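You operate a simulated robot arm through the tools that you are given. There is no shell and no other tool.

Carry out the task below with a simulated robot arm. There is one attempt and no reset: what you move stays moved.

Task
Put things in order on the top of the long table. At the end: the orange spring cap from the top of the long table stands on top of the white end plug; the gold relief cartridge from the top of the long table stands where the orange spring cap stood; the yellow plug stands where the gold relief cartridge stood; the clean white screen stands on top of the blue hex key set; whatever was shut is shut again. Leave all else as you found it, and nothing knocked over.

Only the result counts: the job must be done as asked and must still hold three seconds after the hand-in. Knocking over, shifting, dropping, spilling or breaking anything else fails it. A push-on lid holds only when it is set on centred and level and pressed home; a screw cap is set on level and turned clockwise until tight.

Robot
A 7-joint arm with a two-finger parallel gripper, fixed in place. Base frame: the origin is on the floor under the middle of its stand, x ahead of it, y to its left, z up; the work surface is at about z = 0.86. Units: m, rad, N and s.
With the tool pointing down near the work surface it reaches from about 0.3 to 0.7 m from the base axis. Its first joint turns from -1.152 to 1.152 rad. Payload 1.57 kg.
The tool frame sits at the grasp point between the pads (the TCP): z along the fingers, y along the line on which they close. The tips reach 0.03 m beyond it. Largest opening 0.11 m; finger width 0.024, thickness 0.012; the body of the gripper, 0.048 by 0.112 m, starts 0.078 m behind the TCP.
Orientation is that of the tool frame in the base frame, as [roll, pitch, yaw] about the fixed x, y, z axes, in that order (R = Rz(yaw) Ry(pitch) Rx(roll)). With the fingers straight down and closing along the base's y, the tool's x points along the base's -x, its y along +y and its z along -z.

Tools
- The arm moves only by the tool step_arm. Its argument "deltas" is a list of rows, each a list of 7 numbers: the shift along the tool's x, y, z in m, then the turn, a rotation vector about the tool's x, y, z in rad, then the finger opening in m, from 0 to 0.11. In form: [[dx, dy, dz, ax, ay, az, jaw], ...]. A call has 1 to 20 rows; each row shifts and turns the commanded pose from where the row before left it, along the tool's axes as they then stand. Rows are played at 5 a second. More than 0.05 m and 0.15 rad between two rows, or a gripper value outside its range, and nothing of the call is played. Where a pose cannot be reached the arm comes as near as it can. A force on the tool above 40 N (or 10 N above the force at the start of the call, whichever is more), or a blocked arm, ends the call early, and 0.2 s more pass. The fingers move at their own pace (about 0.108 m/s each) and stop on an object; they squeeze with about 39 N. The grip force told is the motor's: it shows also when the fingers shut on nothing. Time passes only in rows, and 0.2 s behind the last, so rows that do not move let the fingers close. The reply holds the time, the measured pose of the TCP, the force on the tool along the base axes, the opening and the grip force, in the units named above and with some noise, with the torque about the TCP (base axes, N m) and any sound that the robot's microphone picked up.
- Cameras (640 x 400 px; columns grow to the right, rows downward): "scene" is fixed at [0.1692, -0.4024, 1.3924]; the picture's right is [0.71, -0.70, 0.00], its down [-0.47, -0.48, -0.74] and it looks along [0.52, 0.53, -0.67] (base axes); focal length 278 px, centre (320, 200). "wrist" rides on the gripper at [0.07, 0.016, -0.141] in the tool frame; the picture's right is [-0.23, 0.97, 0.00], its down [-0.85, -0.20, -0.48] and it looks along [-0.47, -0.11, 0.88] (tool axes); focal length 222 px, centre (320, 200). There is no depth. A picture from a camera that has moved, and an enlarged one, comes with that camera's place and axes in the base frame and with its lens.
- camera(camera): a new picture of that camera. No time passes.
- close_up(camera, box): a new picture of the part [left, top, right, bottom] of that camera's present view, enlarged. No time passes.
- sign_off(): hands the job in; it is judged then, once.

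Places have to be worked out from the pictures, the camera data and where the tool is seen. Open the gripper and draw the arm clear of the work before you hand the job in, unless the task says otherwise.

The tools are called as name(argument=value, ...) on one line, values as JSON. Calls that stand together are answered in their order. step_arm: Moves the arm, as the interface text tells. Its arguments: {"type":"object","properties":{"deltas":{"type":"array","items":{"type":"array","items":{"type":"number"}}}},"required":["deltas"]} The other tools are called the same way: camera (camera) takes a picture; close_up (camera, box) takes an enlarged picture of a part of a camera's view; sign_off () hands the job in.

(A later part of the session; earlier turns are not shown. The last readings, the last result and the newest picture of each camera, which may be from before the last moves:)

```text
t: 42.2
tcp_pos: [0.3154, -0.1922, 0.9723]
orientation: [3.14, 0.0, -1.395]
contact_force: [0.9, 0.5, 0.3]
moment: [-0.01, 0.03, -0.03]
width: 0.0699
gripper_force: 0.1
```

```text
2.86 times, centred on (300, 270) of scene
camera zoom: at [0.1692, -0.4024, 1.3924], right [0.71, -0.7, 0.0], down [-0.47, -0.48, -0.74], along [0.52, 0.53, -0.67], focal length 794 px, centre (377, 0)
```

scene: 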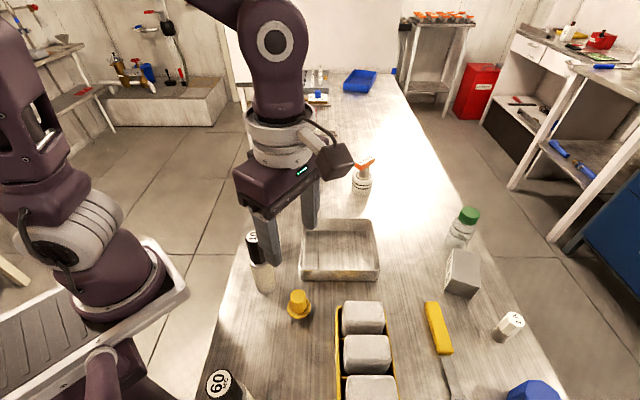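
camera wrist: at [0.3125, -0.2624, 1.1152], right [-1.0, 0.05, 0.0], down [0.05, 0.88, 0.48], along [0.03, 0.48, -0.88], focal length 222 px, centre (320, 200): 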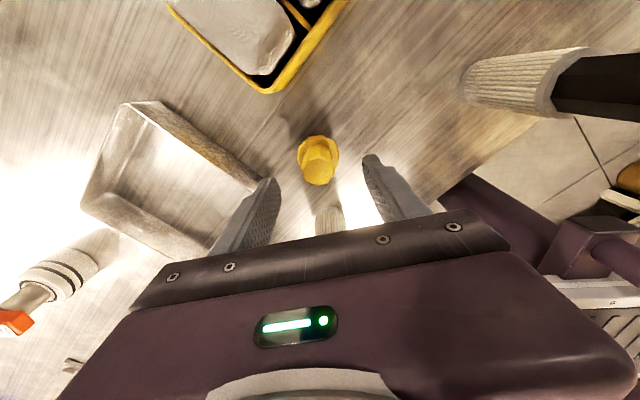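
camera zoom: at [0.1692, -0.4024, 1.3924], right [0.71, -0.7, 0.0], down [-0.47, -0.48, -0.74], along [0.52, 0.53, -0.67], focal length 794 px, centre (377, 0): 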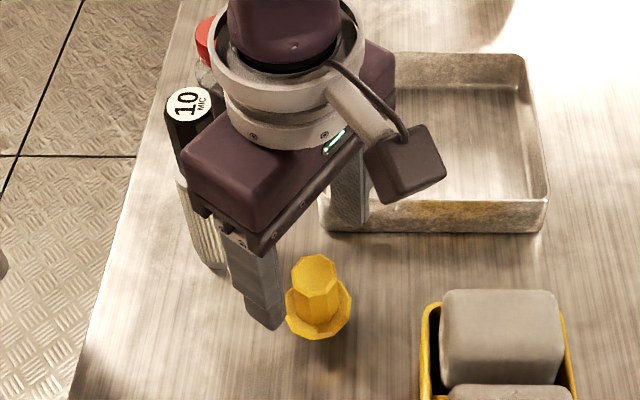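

Aligned, with room to the filter and tray. I go down another 5 cm and grip the knob above its dish.

step_arm(deltas=[[0, 0, 0.025, 0, 0, 0, 0.07], [0, 0, 0.025, 0, 0, 0, 0.07], [0, 0, 0, 0, 0, 0, 0.07], [0, 0, 0, 0, 0, 0, 0.045], [0, 0, 0, 0, 0, 0, 0.0], [0, 0, 0, 0, 0, 0, 0.0], [0, 0, 0, 0, 0, 0, 0.0]])

close_up(camera="wrist", box=[240, 110, 400, 220])

close_up(camera="scene", box=[220, 220, 380, 340])

```text
t: 43.8
tcp_pos: [0.3175, -0.1893, 0.9239]
orientation: [-3.142, 0.001, -1.396]
contact_force: [0.4, 0.4, -0.2]
moment: [-0.02, 0.0, 0.01]
width: 0.0276
gripper_force: 37.7
```

```text
3.64 times, centred on (320, 165) of wrist
camera zoom: at [0.3141, -0.2608, 1.0647], right [-1.0, 0.05, 0.0], down [0.05, 0.88, 0.48], along [0.03, 0.48, -0.88], focal length 808 px, centre (320, 327)
```

zoom: 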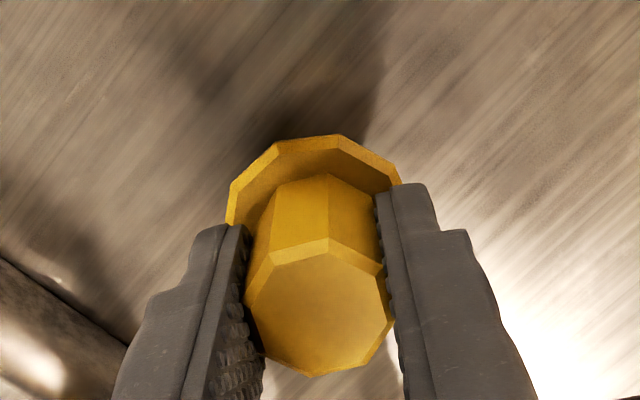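

```text
3.33 times, centred on (300, 280) of scene
camera zoom: at [0.1692, -0.4024, 1.3924], right [0.71, -0.7, 0.0], down [-0.47, -0.48, -0.74], along [0.52, 0.53, -0.67], focal length 926 px, centre (387, -67)
```

zoom: 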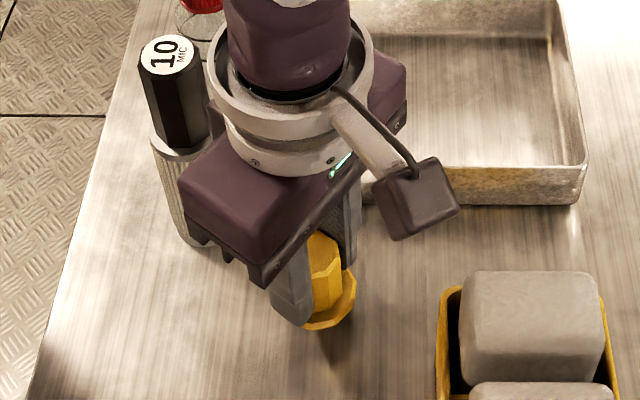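

Plug gripped (0.0276 wide). I lift it 15 cm straight up, carry it over the tray to mid-way and turn the hand back.

step_arm(deltas=[[0, 0, -0.015, 0, 0, 0, 0.0], [0, 0, -0.035, 0, 0, 0, 0.0], [0, 0, -0.04, 0, 0, 0, 0.0], [0, 0, -0.04, 0, 0, 0, 0.0], [0, 0, -0.026, 0, 0, 0, 0.0], [0.0085, -0.0356, 0, 0, 0, 0, 0.0], [0.0085, -0.0356, 0, 0, 0, 0, 0.0], [0.0085, -0.0356, 0, 0, 0, 0, 0.0], [0.0085, -0.0356, 0, 0, 0, 0, 0.0], [0.0085, -0.0355, 0, 0, 0, 0, 0.0], [0, 0, 0, 0, 0, 0.1425, 0.0], [0, 0, 0, 0, 0, 0.1425, 0.0], [0, 0, 0, 0, 0, 0.1425, 0.0], [0, 0, 0, 0, 0, 0.1425, 0.0], [0, 0, 0, 0, 0, 0.1425, 0.0], [0, 0, 0, 0, 0, 0.1425, 0.0], [0, 0, 0, 0, 0, 0, 0.0]])

camera(camera="scene")

camera(camera="wrist")

```text
t: 47.4
tcp_pos: [0.4977, -0.1992, 1.0792]
orientation: [-3.141, 0.0, -2.252]
contact_force: [0.6, 0.2, -0.3]
moment: [-0.01, 0.0, -0.01]
width: 0.027
gripper_force: 38.0
```

```text
taken
```

scene: 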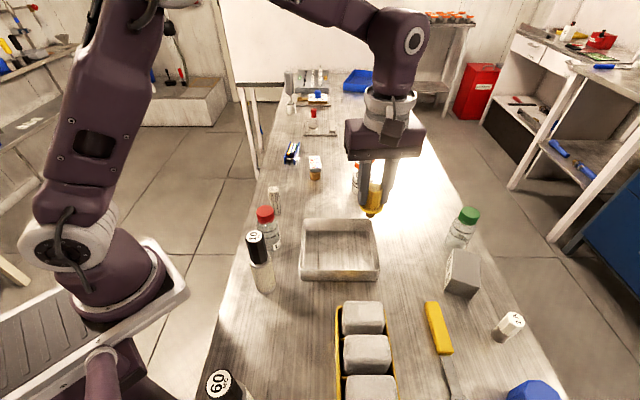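

```text
taken
camera wrist: at [0.442, -0.2429, 1.2195], right [-0.61, 0.79, 0.0], down [0.69, 0.54, 0.48], along [0.38, 0.29, -0.88], focal length 222 px, centre (320, 200)
```

wrist: 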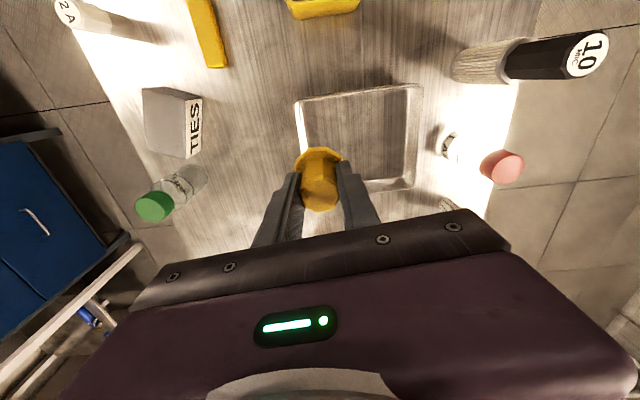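

close_up(camera="scene", box=[330, 150, 430, 230])

close_up(camera="wrist", box=[240, 120, 400, 240])

```text
5.00 times, centred on (380, 190) of scene
camera zoom: at [0.1692, -0.4024, 1.3924], right [0.71, -0.7, 0.0], down [-0.47, -0.48, -0.74], along [0.52, 0.53, -0.67], focal length 1389 px, centre (20, 250)
```

zoom: 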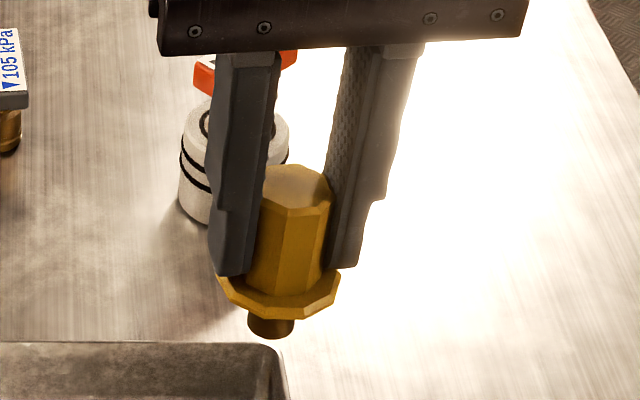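

```text
3.33 times, centred on (320, 180) of wrist
camera zoom: at [0.442, -0.2429, 1.2195], right [-0.61, 0.79, 0.0], down [0.69, 0.54, 0.48], along [0.38, 0.29, -0.88], focal length 740 px, centre (320, 267)
```

zoom: 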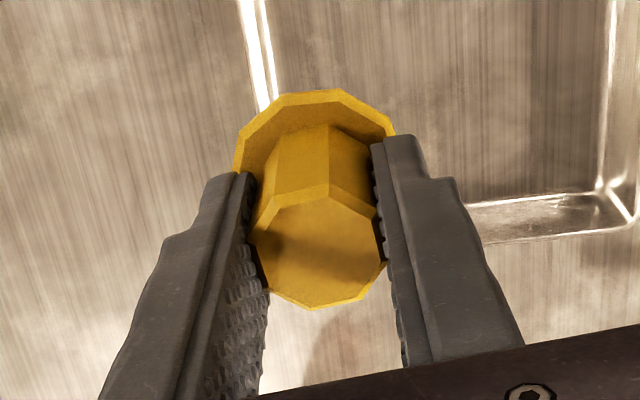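

The plug hangs upright; it stands on a small stem under the dish, so I must set it down gently and level. I carry it on to above the gold cartridge's old spot [0.6325, -0.2195].

step_arm(deltas=[[-0.0173, -0.0294, 0.0148, 0, 0, 0, 0.0], [-0.0173, -0.0294, 0.0148, 0, 0, 0, 0.0], [-0.0173, -0.0294, 0.0148, 0, 0, 0, 0.0], [-0.0172, -0.0293, 0.0148, 0, 0, 0, 0.0], [0, 0, 0, 0, 0, 0, 0.0], [0, 0, 0.03, 0, 0, 0, 0.0], [0, 0, 0.03, 0, 0, 0, 0.0], [0, 0, 0.02, 0, 0, 0, 0.0], [0, 0, 0, 0, 0, 0, 0.0]])

close_up(camera="scene", box=[350, 170, 450, 260])

camera(camera="wrist")

```text
t: 49.4
tcp_pos: [0.6325, -0.2185, 0.9381]
orientation: [-3.14, 0.0, -2.253]
contact_force: [0.3, -0.4, -1.3]
moment: [0.02, 0.02, -0.01]
width: 0.0273
gripper_force: 38.0
```

```text
4.44 times, centred on (400, 215) of scene
camera zoom: at [0.1692, -0.4024, 1.3924], right [0.71, -0.7, 0.0], down [-0.47, -0.48, -0.74], along [0.52, 0.53, -0.67], focal length 1234 px, centre (-36, 133)
```

zoom: 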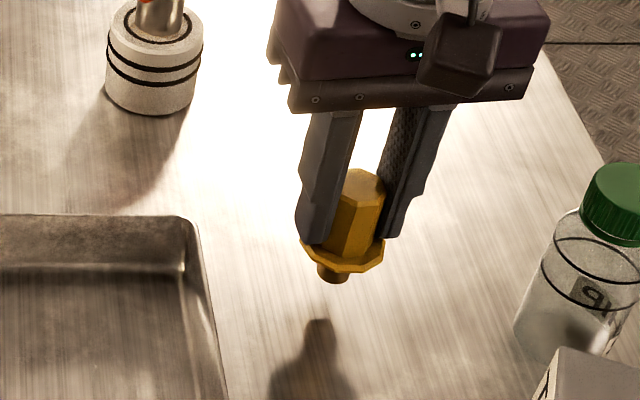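

```text
taken
camera wrist: at [0.5763, -0.2612, 1.0797], right [-0.61, 0.79, 0.0], down [0.69, 0.54, 0.48], along [0.38, 0.29, -0.88], focal length 222 px, centre (320, 200)
```

wrist: 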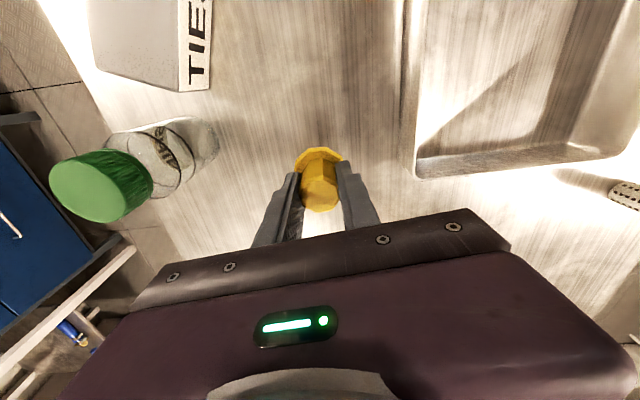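

About 14 mm above the table and on target. I lower in small steps to contact.

step_arm(deltas=[[0, 0, 0.006, 0, 0, 0, 0.0], [0, 0, 0.004, 0, 0, 0, 0.0], [0, 0, 0.002, 0, 0, 0, 0.0], [0, 0, 0, 0, 0, 0, 0.0]])

close_up(camera="scene", box=[375, 200, 425, 250])

```text
t: 50.4
tcp_pos: [0.6347, -0.2203, 0.9269]
orientation: [3.141, 0.001, -2.254]
contact_force: [0.4, 0.3, -1.4]
moment: [0.04, -0.02, 0.01]
width: 0.0274
gripper_force: 37.8
```

```text
8.00 times, centred on (400, 225) of scene
camera zoom: at [0.1692, -0.4024, 1.3924], right [0.71, -0.7, 0.0], down [-0.47, -0.48, -0.74], along [0.52, 0.53, -0.67], focal length 2222 px, centre (-320, 0)
```

zoom: 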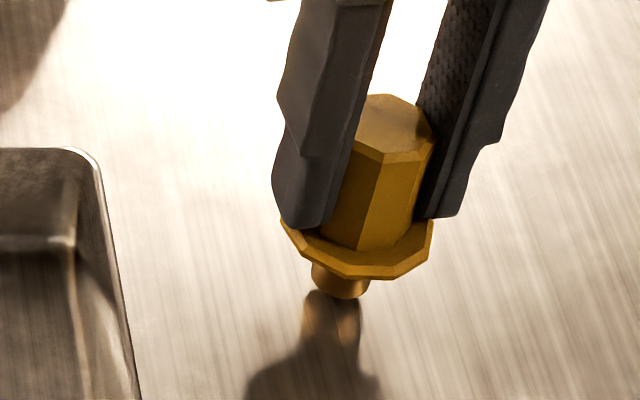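

step_arm(deltas=[[0, 0, 0.001, 0, 0, 0, 0.0], [0, 0, 0.001, 0, 0, 0, 0.0], [0, 0, 0.001, 0, 0, 0, 0.0], [0, 0, 0, 0, 0, 0, 0.0]])

close_up(camera="scene", box=[375, 200, 425, 250])

```text
t: 51.4
tcp_pos: [0.632, -0.2207, 0.9241]
orientation: [3.141, 0.002, -2.251]
contact_force: [0.3, 0.6, -0.7]
moment: [0.0, 0.02, -0.01]
width: 0.0272
gripper_force: 37.6
```

```text
8.00 times, centred on (400, 225) of scene
camera zoom: at [0.1692, -0.4024, 1.3924], right [0.71, -0.7, 0.0], down [-0.47, -0.48, -0.74], along [0.52, 0.53, -0.67], focal length 2222 px, centre (-320, 0)
```

zoom: 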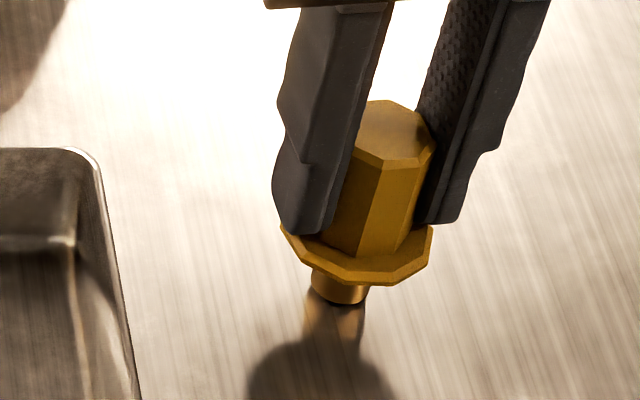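

step_arm(deltas=[[0, 0, 0.001, 0, 0, 0, 0.0], [0, 0, 0.0007, 0, 0, 0, 0.0], [0, 0, 0, 0, 0, 0, 0.0]])

close_up(camera="scene", box=[375, 200, 425, 250])

```text
t: 52.2
tcp_pos: [0.6325, -0.2199, 0.9226]
orientation: [-3.14, 0.001, -2.25]
contact_force: [3.3, 2.6, 10.3]
moment: [0.19, -0.18, 0.0]
width: 0.0274
gripper_force: 37.8
```

```text
8.00 times, centred on (400, 225) of scene
camera zoom: at [0.169, -0.4022, 1.3924], right [0.71, -0.7, 0.0], down [-0.47, -0.48, -0.74], along [0.52, 0.53, -0.67], focal length 2222 px, centre (-320, 0)
```

zoom: 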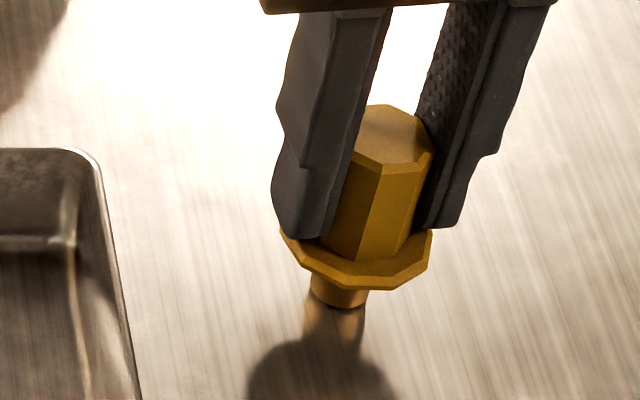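

Contact (10 N). I relieve slightly and open the fingers.

step_arm(deltas=[[0, 0, -0.0008, 0, 0, 0, 0.0], [0, 0, 0, 0, 0, 0, 0.0], [0, 0, 0, 0, 0, 0, 0.04], [0, 0, 0, 0, 0, 0, 0.07], [0, 0, 0, 0, 0, 0, 0.07]])

close_up(camera="scene", box=[365, 190, 435, 250])

close_up(camera="wrist", box=[240, 110, 400, 220])

```text
t: 53.4
tcp_pos: [0.6329, -0.2211, 0.923]
orientation: [-3.141, 0.001, -2.247]
contact_force: [0.1, -0.4, -0.2]
moment: [-0.03, 0.03, 0.04]
width: 0.0698
gripper_force: 0.0
```

```text
6.67 times, centred on (400, 220) of scene
camera zoom: at [0.1692, -0.4024, 1.3924], right [0.71, -0.7, 0.0], down [-0.47, -0.48, -0.74], along [0.52, 0.53, -0.67], focal length 1852 px, centre (-213, 67)
```

zoom: 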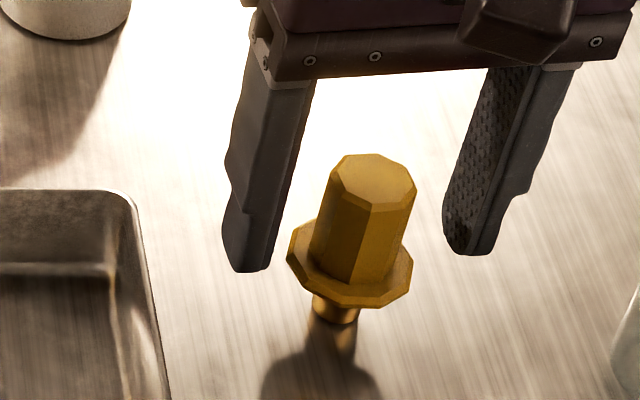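

```text
3.64 times, centred on (320, 165) of wrist
camera zoom: at [0.576, -0.2639, 1.0634], right [-0.61, 0.79, 0.0], down [0.69, 0.54, 0.48], along [0.38, 0.29, -0.88], focal length 808 px, centre (320, 327)
```

zoom: 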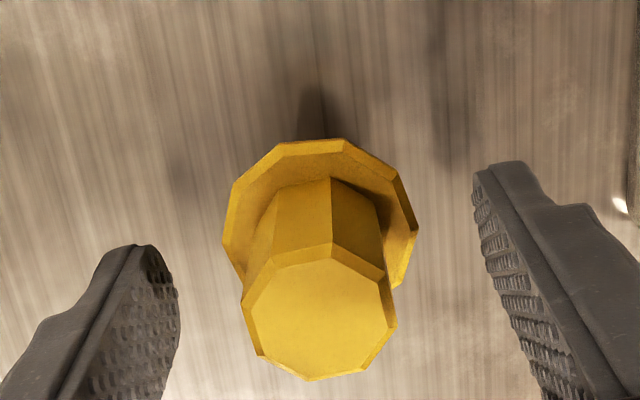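

The yellow plug stands on the gold cartridge's old spot. I withdraw upward and inward, then look closely at the screen and the key set.

step_arm(deltas=[[0, 0, -0.015, 0, 0, 0, 0.07], [0, 0, -0.035, 0, 0, 0, 0.07], [0, 0, -0.04, 0, 0, 0, 0.07], [0.01, 0.0, 0, 0, 0, 0, 0.07], [0.01, 0.01, 0, 0, 0, 0, 0.07], [0.01, 0.03, 0, 0, 0, 0, 0.07], [0.01, 0.04, 0, 0, 0, 0, 0.07], [0.0, 0.04, 0, 0, 0, 0, 0.07], [0, 0, 0, 0, 0, 0, 0.07]])

close_up(camera="scene", box=[255, 175, 295, 225])

close_up(camera="scene", box=[275, 135, 310, 170])

camera(camera="scene")

```text
t: 55.4
tcp_pos: [0.5131, -0.1753, 1.0119]
orientation: [-3.138, -0.001, -2.251]
contact_force: [-0.1, -0.9, 0.5]
moment: [0.0, -0.04, 0.0]
width: 0.0702
gripper_force: 0.0
```

```text
8.00 times, centred on (275, 200) of scene
camera zoom: at [0.1691, -0.4023, 1.3924], right [0.71, -0.7, 0.0], down [-0.47, -0.48, -0.74], along [0.52, 0.53, -0.67], focal length 2222 px, centre (680, 200)
```

zoom: 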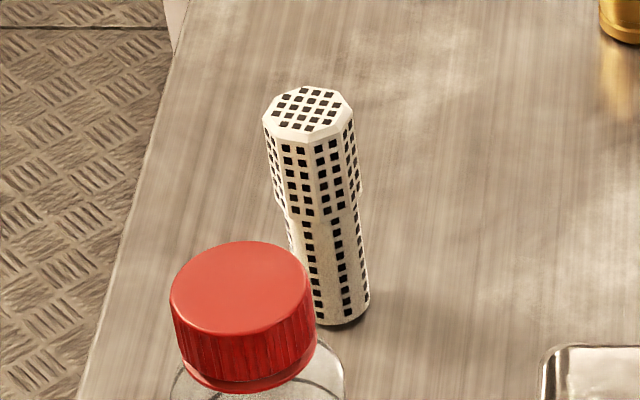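

```text
11.43 times, centred on (292, 152) of scene
camera zoom: at [0.1691, -0.4023, 1.3924], right [0.71, -0.7, 0.0], down [-0.47, -0.48, -0.74], along [0.52, 0.53, -0.67], focal length 3174 px, centre (634, 743)
```

zoom: 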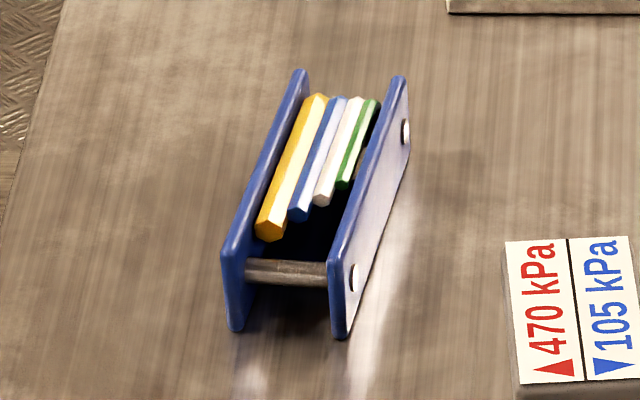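

```text
taken
```

scene: 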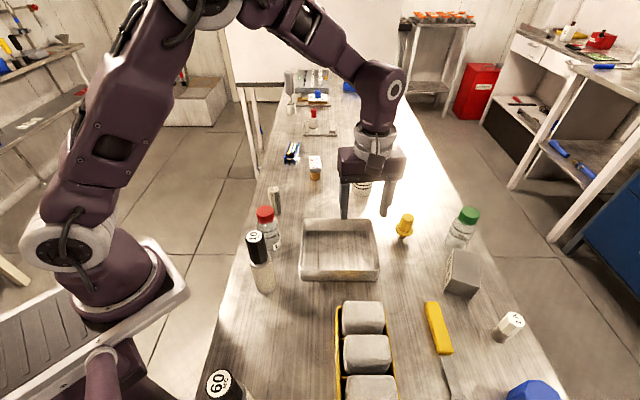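

close_up(camera="scene", box=[283, 138, 303, 158])

close_up(camera="scene", box=[264, 180, 288, 220])

close_up(camera="scene", box=[282, 150, 302, 166])

```text
16.00 times, centred on (293, 148) of scene
camera zoom: at [0.1691, -0.4023, 1.3924], right [0.71, -0.7, 0.0], down [-0.47, -0.48, -0.74], along [0.52, 0.53, -0.67], focal length 4444 px, centre (752, 1032)
```

zoom: 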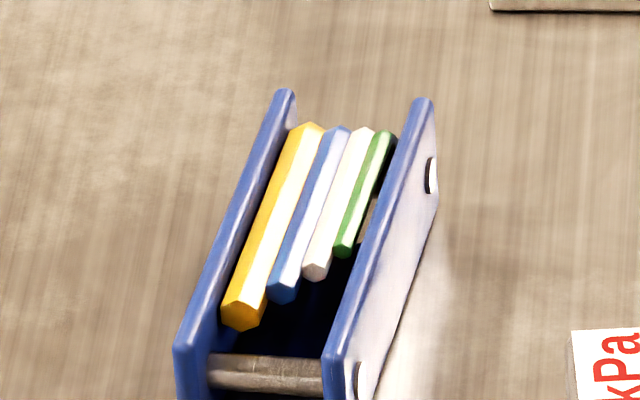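

```text
10.00 times, centred on (276, 200) of scene
camera zoom: at [0.1691, -0.4023, 1.3924], right [0.71, -0.7, 0.0], down [-0.47, -0.48, -0.74], along [0.52, 0.53, -0.67], focal length 2777 px, centre (760, 200)
```

zoom: 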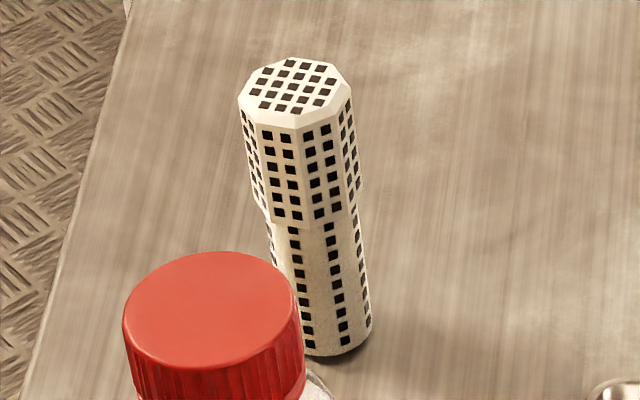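

```text
16.00 times, centred on (292, 158) of scene
camera zoom: at [0.1691, -0.4023, 1.3924], right [0.71, -0.7, 0.0], down [-0.47, -0.48, -0.74], along [0.52, 0.53, -0.67], focal length 4444 px, centre (768, 872)
```

zoom: 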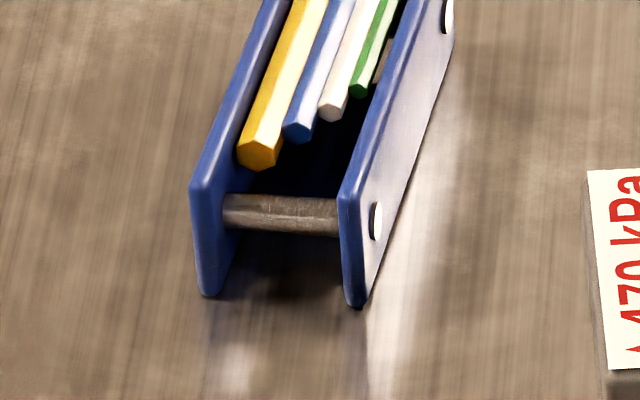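

Measured from these views: the screen's base is ≈23 mm across, its octagonal head ≈26–28 mm, and the gap between the key set's plates is ≈26 mm with the keys a few mm below the plate tops. I now test how far out I can reach over the key set with a 0.2 rad outward tilt, and look at it from close by.

step_arm(deltas=[[-0.0345, 0.022, -0.005, 0, 0, 0, 0.07], [-0.0345, 0.022, -0.005, 0, 0, 0, 0.07], [-0.0345, 0.022, -0.005, 0, 0, 0, 0.07], [-0.0345, 0.022, -0.005, 0, 0, 0, 0.07], [-0.0345, 0.022, -0.005, 0, 0, 0, 0.07], [-0.0345, 0.022, -0.005, 0, 0, 0, 0.07], [-0.0345, 0.022, -0.005, 0, 0, 0, 0.07], [-0.0345, 0.022, -0.005, 0, 0, 0, 0.07], [0, 0, 0, 0, 0, 0.1353, 0.07], [0, 0, 0, 0, 0, 0.1353, 0.07], [0, 0, 0, 0, 0, 0.1353, 0.07], [0, 0, 0, 0, 0, 0.1353, 0.07], [0, 0, 0, 0, -0.1, 0, 0.07], [0, 0, 0, 0, -0.1, 0, 0.07], [0, 0, 0, 0, 0, 0, 0.07]])

camera(camera="wrist")

camera(camera="scene")

```text
t: 58.6
tcp_pos: [0.5518, 0.1486, 1.0543]
orientation: [-3.14, 0.201, -2.792]
contact_force: [0.1, 0.0, -0.2]
moment: [0.05, 0.01, -0.03]
width: 0.0697
gripper_force: 0.1
```

```text
taken
camera wrist: at [0.456, 0.1321, 1.1774], right [-0.12, 0.99, 0.04], down [0.77, 0.07, 0.64], along [0.63, 0.11, -0.77], focal length 222 px, centre (320, 200)
```

wrist: 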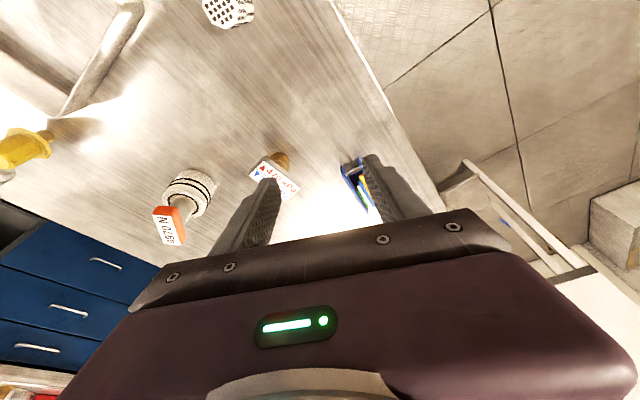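

```text
taken
```

scene: 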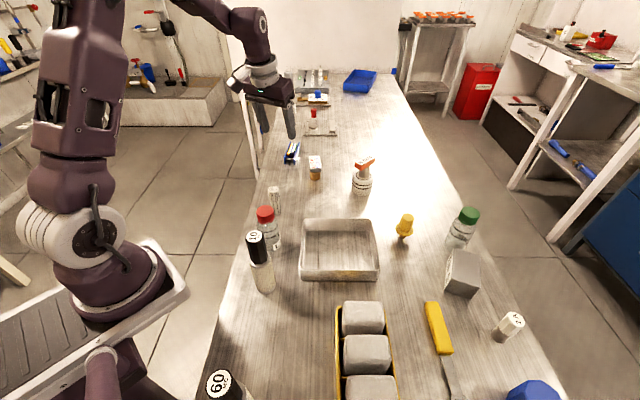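

step_arm(deltas=[[-0.0265, 0.0104, 0.0164, 0, 0, 0, 0.07], [-0.0265, 0.0104, 0.0164, 0, 0, 0, 0.07], [-0.0265, 0.0104, 0.0164, 0, 0, 0, 0.07], [-0.0264, 0.0104, 0.0164, 0, 0, 0, 0.07], [-0.0264, 0.0105, 0.0163, 0, 0, 0, 0.07], [0, 0, 0, 0, 0, 0, 0.07]])

camera(camera="wrist")

close_up(camera="wrist", box=[260, 80, 380, 200])

```text
t: 60.0
tcp_pos: [0.6715, 0.2478, 0.9997]
orientation: [3.139, 0.198, -2.791]
contact_force: [-1.2, -0.4, -0.5]
moment: [0.0, 0.0, 0.02]
width: 0.07
gripper_force: 0.0
```

```text
taken
camera wrist: at [0.5751, 0.2317, 1.1246], right [-0.12, 0.99, 0.04], down [0.77, 0.07, 0.64], along [0.63, 0.11, -0.77], focal length 222 px, centre (320, 200)
```

wrist: 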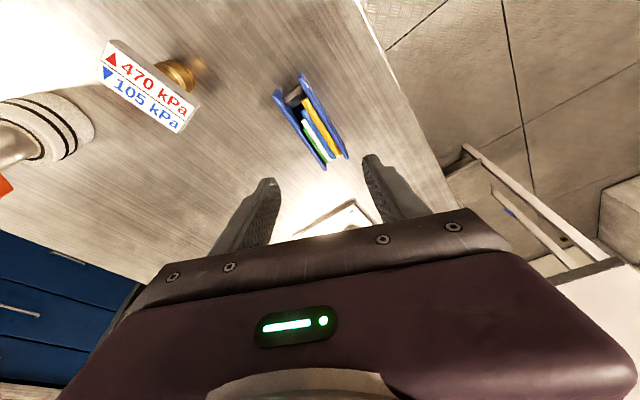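

```text
3.33 times, centred on (320, 140) of wrist
camera zoom: at [0.5751, 0.2317, 1.1246], right [-0.12, 0.99, 0.04], down [0.77, 0.07, 0.64], along [0.63, 0.11, -0.77], focal length 740 px, centre (320, 400)
```

zoom: 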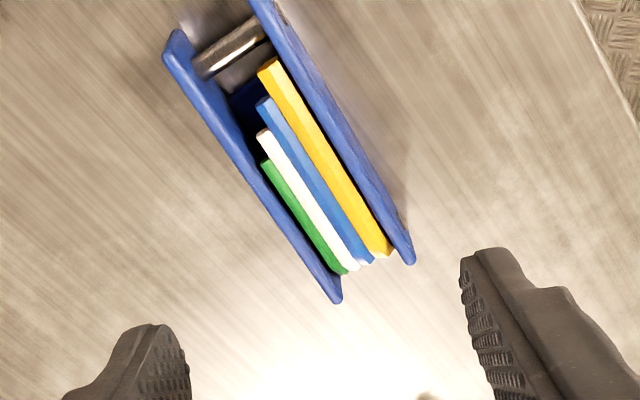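

The tilt of 0.2 rad reaches over the key set's centre. I take sharper close-ups of it from here to measure gap and key heights.

close_up(camera="wrist", box=[265, 65, 355, 175])

close_up(camera="wrist", box=[265, 65, 315, 115])

close_up(camera="wrist", box=[300, 120, 355, 175])

```text
3.64 times, centred on (310, 120) of wrist
camera zoom: at [0.5751, 0.2317, 1.1246], right [-0.12, 0.99, 0.04], down [0.77, 0.07, 0.64], along [0.63, 0.11, -0.77], focal length 808 px, centre (356, 491)
```

zoom: 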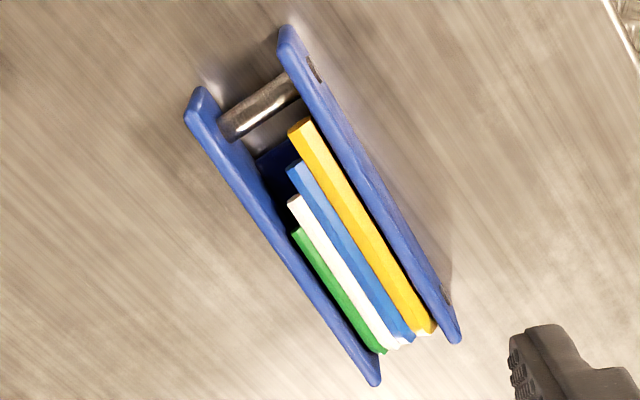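

```text
8.00 times, centred on (290, 90) of wrist
camera zoom: at [0.5751, 0.2317, 1.1246], right [-0.12, 0.99, 0.04], down [0.77, 0.07, 0.64], along [0.63, 0.11, -0.77], focal length 1777 px, centre (560, 1080)
```

zoom: 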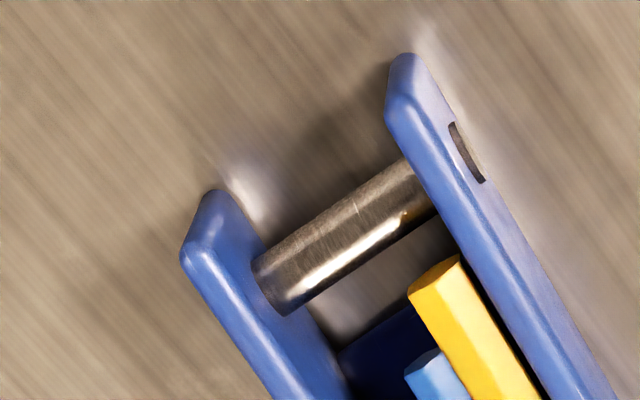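

```text
7.27 times, centred on (328, 148) of wrist
camera zoom: at [0.5751, 0.2317, 1.1246], right [-0.12, 0.99, 0.04], down [0.77, 0.07, 0.64], along [0.63, 0.11, -0.77], focal length 1615 px, centre (266, 582)
```

zoom: 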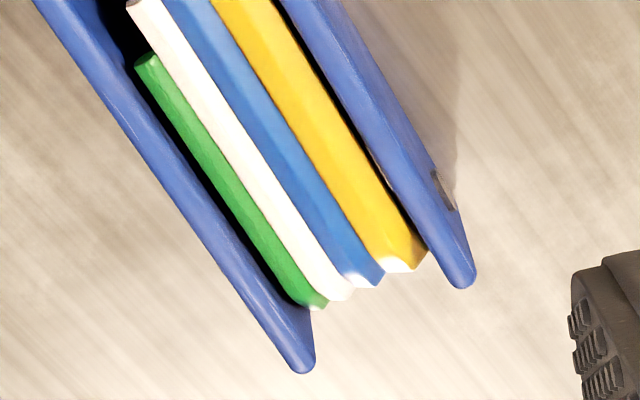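

The gap is ≈26 mm against the screen's ≈23 mm base, keys 3–4 mm below the plate tops; all four keys lie side by side from the middle onward. My target is ≈[0.677, 0.254]; I test that reach at the carrying and placing heights.

step_arm(deltas=[[-0.0072, 0.0039, 0.0015, 0, 0, 0, 0.07], [0, 0, 0, 0, 0, 0, 0.07], [0.004, 0, 0.0196, 0, 0, 0, 0.07], [0.004, 0, 0.0196, 0, 0, 0, 0.07], [0, 0, 0, 0, 0, 0, 0.07]])

camera(camera="wrist")

close_up(camera="wrist", box=[260, 60, 380, 210])

close_up(camera="scene", box=[260, 100, 340, 180])

```text
t: 61.2
tcp_pos: [0.6761, 0.2523, 0.9596]
orientation: [-3.14, 0.201, -2.791]
contact_force: [-0.2, 0.0, -0.9]
moment: [0.01, 0.0, -0.01]
width: 0.0697
gripper_force: 0.1
```

```text
taken
camera wrist: at [0.5796, 0.2365, 1.084], right [-0.12, 0.99, 0.04], down [0.77, 0.07, 0.64], along [0.63, 0.11, -0.77], focal length 222 px, centre (320, 200)
```

wrist: 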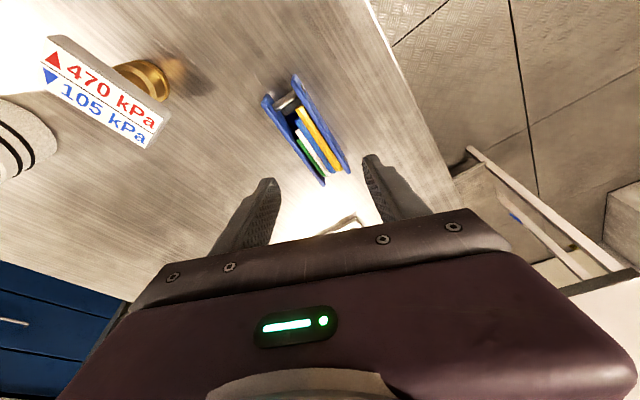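

```text
2.67 times, centred on (320, 135) of wrist
camera zoom: at [0.5796, 0.2365, 1.084], right [-0.12, 0.99, 0.04], down [0.77, 0.07, 0.64], along [0.63, 0.11, -0.77], focal length 592 px, centre (320, 373)
```

zoom: 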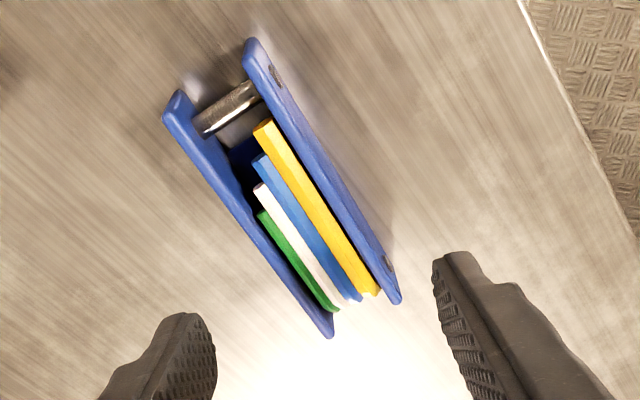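

```text
5.00 times, centred on (300, 140) of scene
camera zoom: at [0.1692, -0.4024, 1.3924], right [0.71, -0.7, 0.0], down [-0.47, -0.48, -0.74], along [0.52, 0.53, -0.67], focal length 1389 px, centre (420, 500)
```

zoom: 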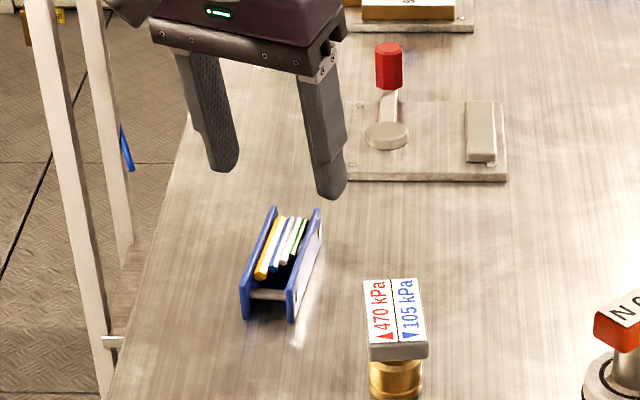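

Reach is fine there. I withdraw upward, go back to the white screen keeping the tilt, and align the fingers with the flats of its octagonal head.

step_arm(deltas=[[-0.004, 0, -0.0196, 0, 0, 0, 0.07], [-0.0099, 0, -0.049, 0, 0, 0, 0.07], [0.0188, -0.0074, -0.0038, 0, 0, 0, 0.06], [0.0375, -0.0148, -0.0076, 0, 0, 0, 0.06], [0.0375, -0.0148, -0.0076, 0, 0, 0, 0.06], [0.0375, -0.0148, -0.0076, 0, 0, 0, 0.06], [0.0375, -0.0148, -0.0076, 0, 0, 0, 0.06], [0.0375, -0.0148, -0.0076, 0, 0, 0, 0.06], [0.0375, -0.0148, -0.0076, 0, 0, 0, 0.06], [0.0188, -0.0074, -0.0038, 0, 0, 0, 0.06], [0, 0, 0, -0.0205, 0, -0.101, 0.06], [0, 0, 0, -0.0205, 0, -0.101, 0.06], [0, 0, 0, 0, 0, 0, 0.06]])

camera(camera="wrist")

close_up(camera="wrist", box=[270, 80, 370, 200])

camera(camera="scene")

```text
t: 64.0
tcp_pos: [0.4611, 0.0668, 1.0271]
orientation: [-3.141, 0.201, -2.585]
contact_force: [-0.3, -0.3, 0.8]
moment: [0.0, -0.02, -0.04]
width: 0.06
gripper_force: 0.0
out of reach, approached as far as the arm can: row 2
```

```text
taken
camera wrist: at [0.3702, 0.0296, 1.1528], right [-0.33, 0.94, 0.04], down [0.74, 0.22, 0.64], along [0.59, 0.24, -0.77], focal length 222 px, centre (320, 200)
```

wrist: 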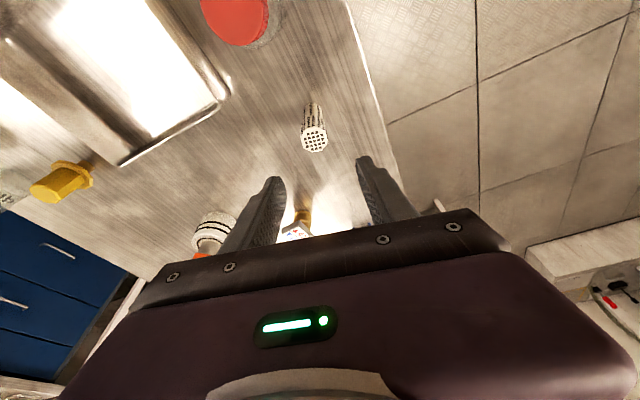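

```text
3.33 times, centred on (320, 140) of wrist
camera zoom: at [0.3702, 0.0296, 1.1528], right [-0.33, 0.94, 0.04], down [0.74, 0.22, 0.64], along [0.59, 0.24, -0.77], focal length 740 px, centre (320, 400)
```

zoom: 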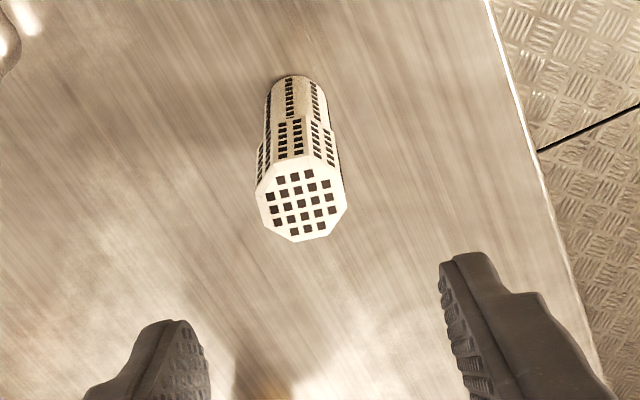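

```text
taken
```

scene: 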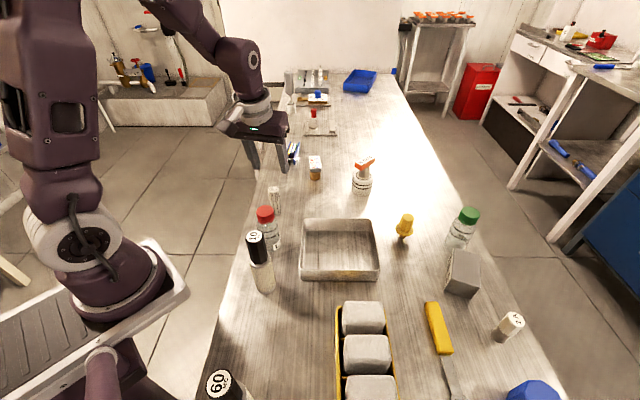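

The head's flats are parallel to the fingers and the screen's axis is within 3 mm of the tool. I correct that and descend in part.

step_arm(deltas=[[0.009, -0.0016, 0.0301, 0, 0, 0, 0.06], [0.0062, 0, 0.0307, 0, 0, 0, 0.06], [0, 0, 0, 0, 0, 0, 0.06]])

close_up(camera="wrist", box=[260, 100, 380, 220])

close_up(camera="scene", box=[230, 130, 330, 230])

```text
t: 64.8
tcp_pos: [0.4595, 0.063, 0.9652]
orientation: [3.141, 0.201, -2.585]
contact_force: [0.5, 0.6, 0.0]
moment: [-0.01, -0.05, -0.01]
width: 0.0601
gripper_force: 0.0
```

```text
3.33 times, centred on (320, 160) of wrist
camera zoom: at [0.3695, 0.0266, 1.0904], right [-0.33, 0.94, 0.04], down [0.74, 0.22, 0.64], along [0.59, 0.24, -0.77], focal length 740 px, centre (320, 333)
```

zoom: 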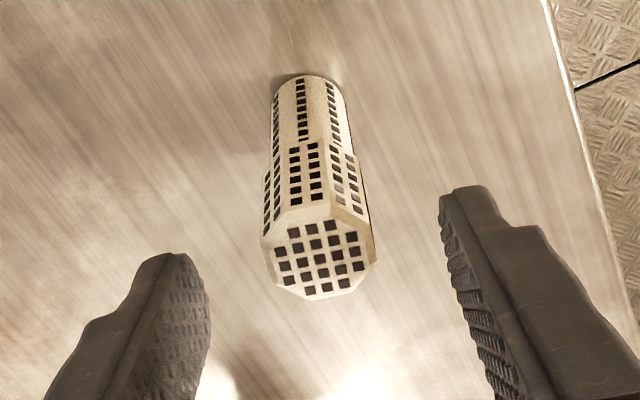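

```text
4.00 times, centred on (280, 180) of scene
camera zoom: at [0.1692, -0.4024, 1.3924], right [0.71, -0.7, 0.0], down [-0.47, -0.48, -0.74], along [0.52, 0.53, -0.67], focal length 1111 px, centre (480, 280)
```

zoom: 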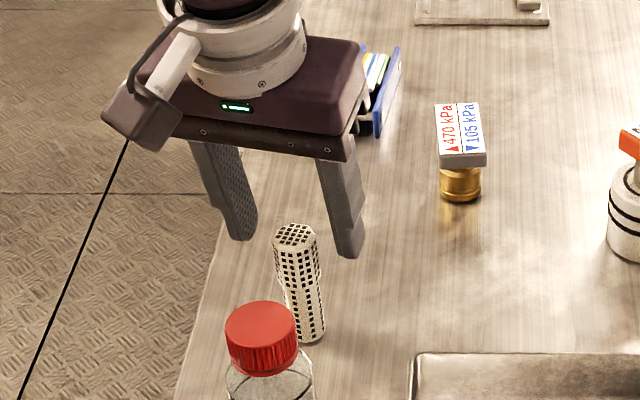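

Perfectly centred. I go down 3.3 cm more and close on the head.

step_arm(deltas=[[0.0033, 0, 0.0162, 0, 0, 0, 0.06], [0.0033, 0, 0.0162, 0, 0, 0, 0.06], [0, 0, 0, 0, 0, 0, 0.06], [0, 0, 0, 0, 0, 0, 0.035], [0, 0, 0, 0, 0, 0, 0.0], [0, 0, 0, 0, 0, 0, 0.0], [0, 0, 0, 0, 0, 0, 0.0]])

close_up(camera="wrist", box=[260, 100, 380, 220])

close_up(camera="scene", box=[240, 150, 320, 230])

```text
t: 66.4
tcp_pos: [0.4594, 0.063, 0.9344]
orientation: [3.141, 0.2, -2.586]
contact_force: [-0.1, -0.1, 1.2]
moment: [0.0, 0.03, 0.03]
width: 0.025
gripper_force: 36.1
```

```text
3.33 times, centred on (320, 160) of wrist
camera zoom: at [0.3688, 0.0266, 1.0585], right [-0.33, 0.94, 0.04], down [0.74, 0.22, 0.64], along [0.59, 0.24, -0.77], focal length 740 px, centre (320, 333)
```

zoom: 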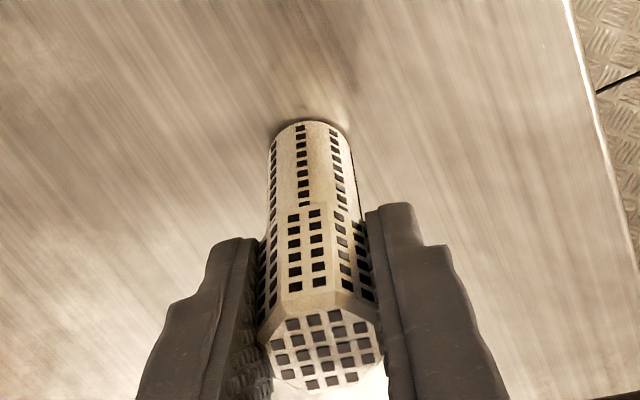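

```text
5.00 times, centred on (280, 190) of scene
camera zoom: at [0.1692, -0.4024, 1.3924], right [0.71, -0.7, 0.0], down [-0.47, -0.48, -0.74], along [0.52, 0.53, -0.67], focal length 1389 px, centre (520, 250)
```

zoom: 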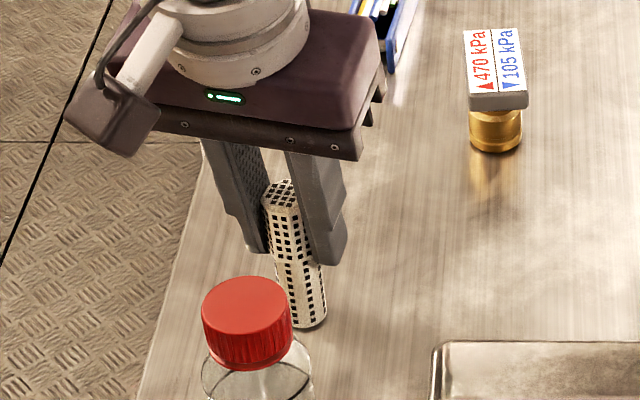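

The screen is held (25 mm across flats). I lift it 6 cm, turn so the tilt points outward, and carry it to above the key set.

step_arm(deltas=[[-0.0024, 0, -0.0118, 0, 0, 0, 0.0], [-0.005, 0, -0.0245, 0, 0, 0, 0.0], [-0.005, 0, -0.0245, 0, 0, 0, 0.0], [0, 0, 0, 0.0205, 0, 0.101, 0.0], [0, 0, 0, 0.0205, 0, 0.101, 0.0], [-0.0374, 0.0149, 0.0076, 0, 0, 0, 0.0], [-0.0374, 0.0149, 0.0076, 0, 0, 0, 0.0], [-0.0374, 0.0149, 0.0076, 0, 0, 0, 0.0], [-0.0374, 0.0149, 0.0076, 0, 0, 0, 0.0], [-0.0374, 0.0149, 0.0076, 0, 0, 0, 0.0], [-0.0374, 0.0149, 0.0076, 0, 0, 0, 0.0], [-0.0374, 0.015, 0.0076, 0, 0, 0, 0.0], [0, 0, 0, 0, 0, 0, 0.0], [0, 0, 0, 0, 0, 0, 0.0]])

camera(camera="wrist")

close_up(camera="scene", box=[260, 90, 340, 180])

close_up(camera="wrist", box=[260, 60, 380, 210])

```text
t: 69.4
tcp_pos: [0.675, 0.2494, 0.9915]
orientation: [-3.141, 0.199, -2.792]
contact_force: [0.8, 0.7, -0.4]
moment: [-0.01, 0.02, -0.04]
width: 0.0247
gripper_force: 36.2
```

```text
taken
camera wrist: at [0.5794, 0.2324, 1.1164], right [-0.12, 0.99, 0.04], down [0.77, 0.07, 0.64], along [0.63, 0.11, -0.77], focal length 222 px, centre (320, 200)
```

wrist: 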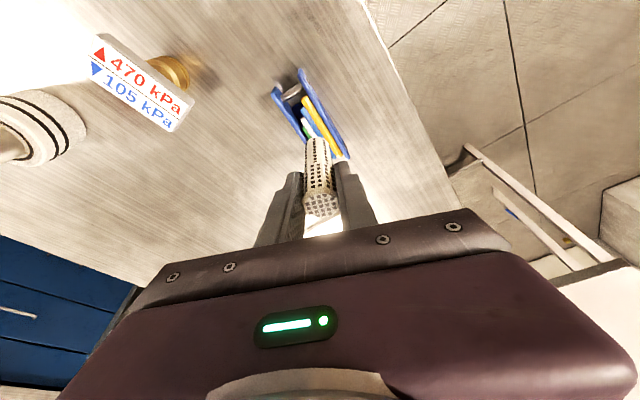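

```text
4.44 times, centred on (300, 135) of scene
camera zoom: at [0.1692, -0.4024, 1.3924], right [0.71, -0.7, 0.0], down [-0.47, -0.48, -0.74], along [0.52, 0.53, -0.67], focal length 1234 px, centre (409, 489)
```

zoom: 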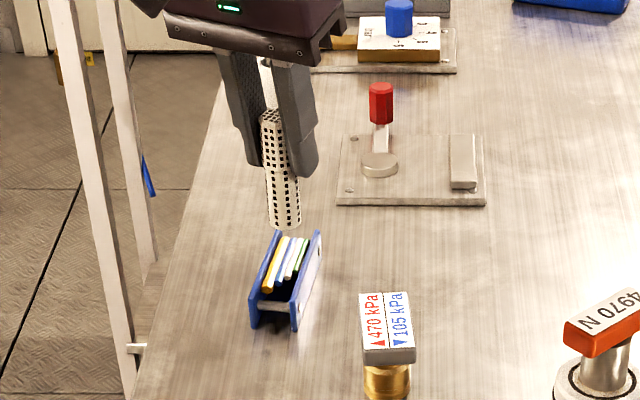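

```text
2.67 times, centred on (320, 135) of wrist
camera zoom: at [0.5794, 0.2324, 1.1164], right [-0.12, 0.99, 0.04], down [0.77, 0.07, 0.64], along [0.63, 0.11, -0.77], focal length 592 px, centre (320, 373)
```

zoom: 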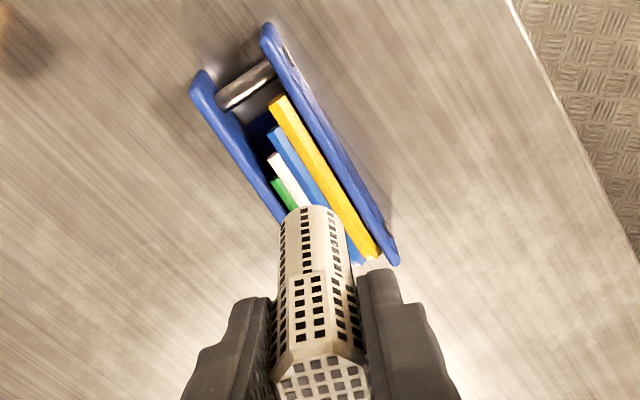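

The base is about 3 mm off toward the green-key side. I shift it 3 mm, lower to a few mm above the plates and check again from both cameras.

step_arm(deltas=[[0.0009, 0.0029, -0.0002, 0, 0, 0, 0.0], [0.002, 0, 0.0098, 0, 0, 0, 0.0], [0.0018, 0, 0.0088, 0, 0, 0, 0.0], [0, 0, 0, 0, 0, 0, 0.0], [0, 0, 0, 0, 0, 0, 0.0]])

close_up(camera="scene", box=[275, 125, 315, 165])

close_up(camera="wrist", box=[270, 60, 360, 170])

```text
t: 70.6
tcp_pos: [0.6719, 0.2528, 0.9757]
orientation: [3.142, 0.202, -2.792]
contact_force: [-0.4, -0.9, 0.0]
moment: [0.01, -0.02, -0.04]
width: 0.0247
gripper_force: 36.2
```

```text
10.00 times, centred on (295, 145) of scene
camera zoom: at [0.1692, -0.4024, 1.3924], right [0.71, -0.7, 0.0], down [-0.47, -0.48, -0.74], along [0.52, 0.53, -0.67], focal length 2777 px, centre (570, 750)
```

zoom: 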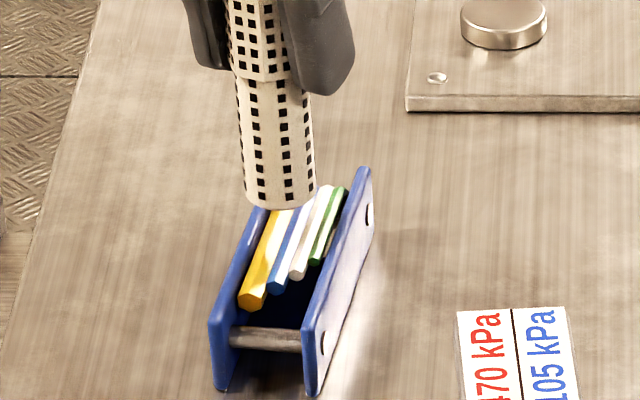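

```text
3.64 times, centred on (315, 115) of wrist
camera zoom: at [0.5762, 0.2362, 1.1], right [-0.12, 0.99, 0.04], down [0.77, 0.07, 0.64], along [0.63, 0.11, -0.77], focal length 808 px, centre (338, 509)
```

zoom: 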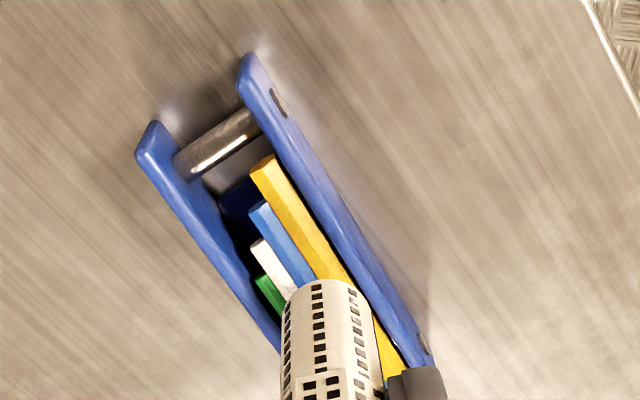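

The two views disagree by a few mm because of the height difference, so I shift 2 mm back and lower another 8 mm to compare directly with less parallax.

step_arm(deltas=[[-0.0006, -0.0019, 0.0001, 0, 0, 0, 0.0], [0.0008, 0, 0.0039, 0, 0, 0, 0.0], [0.0008, 0, 0.0039, 0, 0, 0, 0.0], [0, 0, 0, 0, 0, 0, 0.0], [0, 0, 0, 0, 0, 0, 0.0]])

close_up(camera="scene", box=[280, 135, 310, 165])

close_up(camera="wrist", box=[280, 90, 360, 180])

```text
t: 71.8
tcp_pos: [0.6719, 0.2519, 0.9687]
orientation: [-3.14, 0.2, -2.791]
contact_force: [-0.2, 0.2, -0.2]
moment: [0.02, 0.0, 0.01]
width: 0.0249
gripper_force: 36.8
```

```text
13.33 times, centred on (295, 150) of scene
camera zoom: at [0.1692, -0.4024, 1.3924], right [0.71, -0.7, 0.0], down [-0.47, -0.48, -0.74], along [0.52, 0.53, -0.67], focal length 3703 px, centre (653, 867)
```

zoom: 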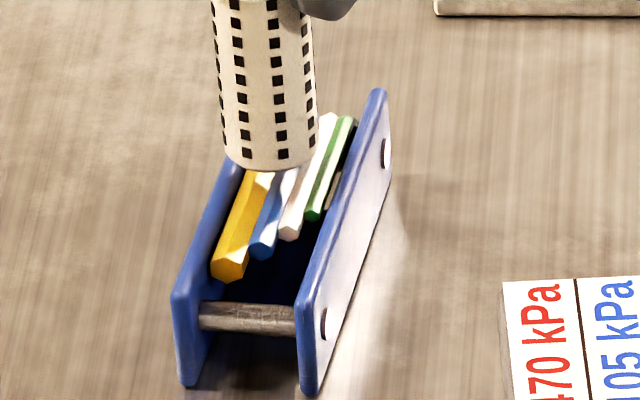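

```text
4.44 times, centred on (320, 135) of wrist
camera zoom: at [0.5765, 0.2357, 1.0929], right [-0.12, 0.99, 0.04], down [0.77, 0.07, 0.64], along [0.63, 0.11, -0.77], focal length 987 px, centre (320, 489)
```

zoom: 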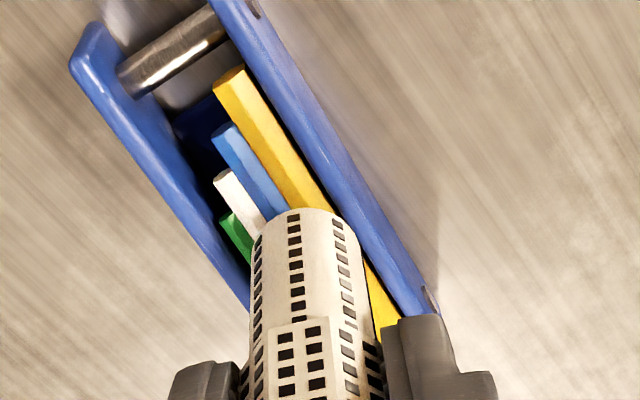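

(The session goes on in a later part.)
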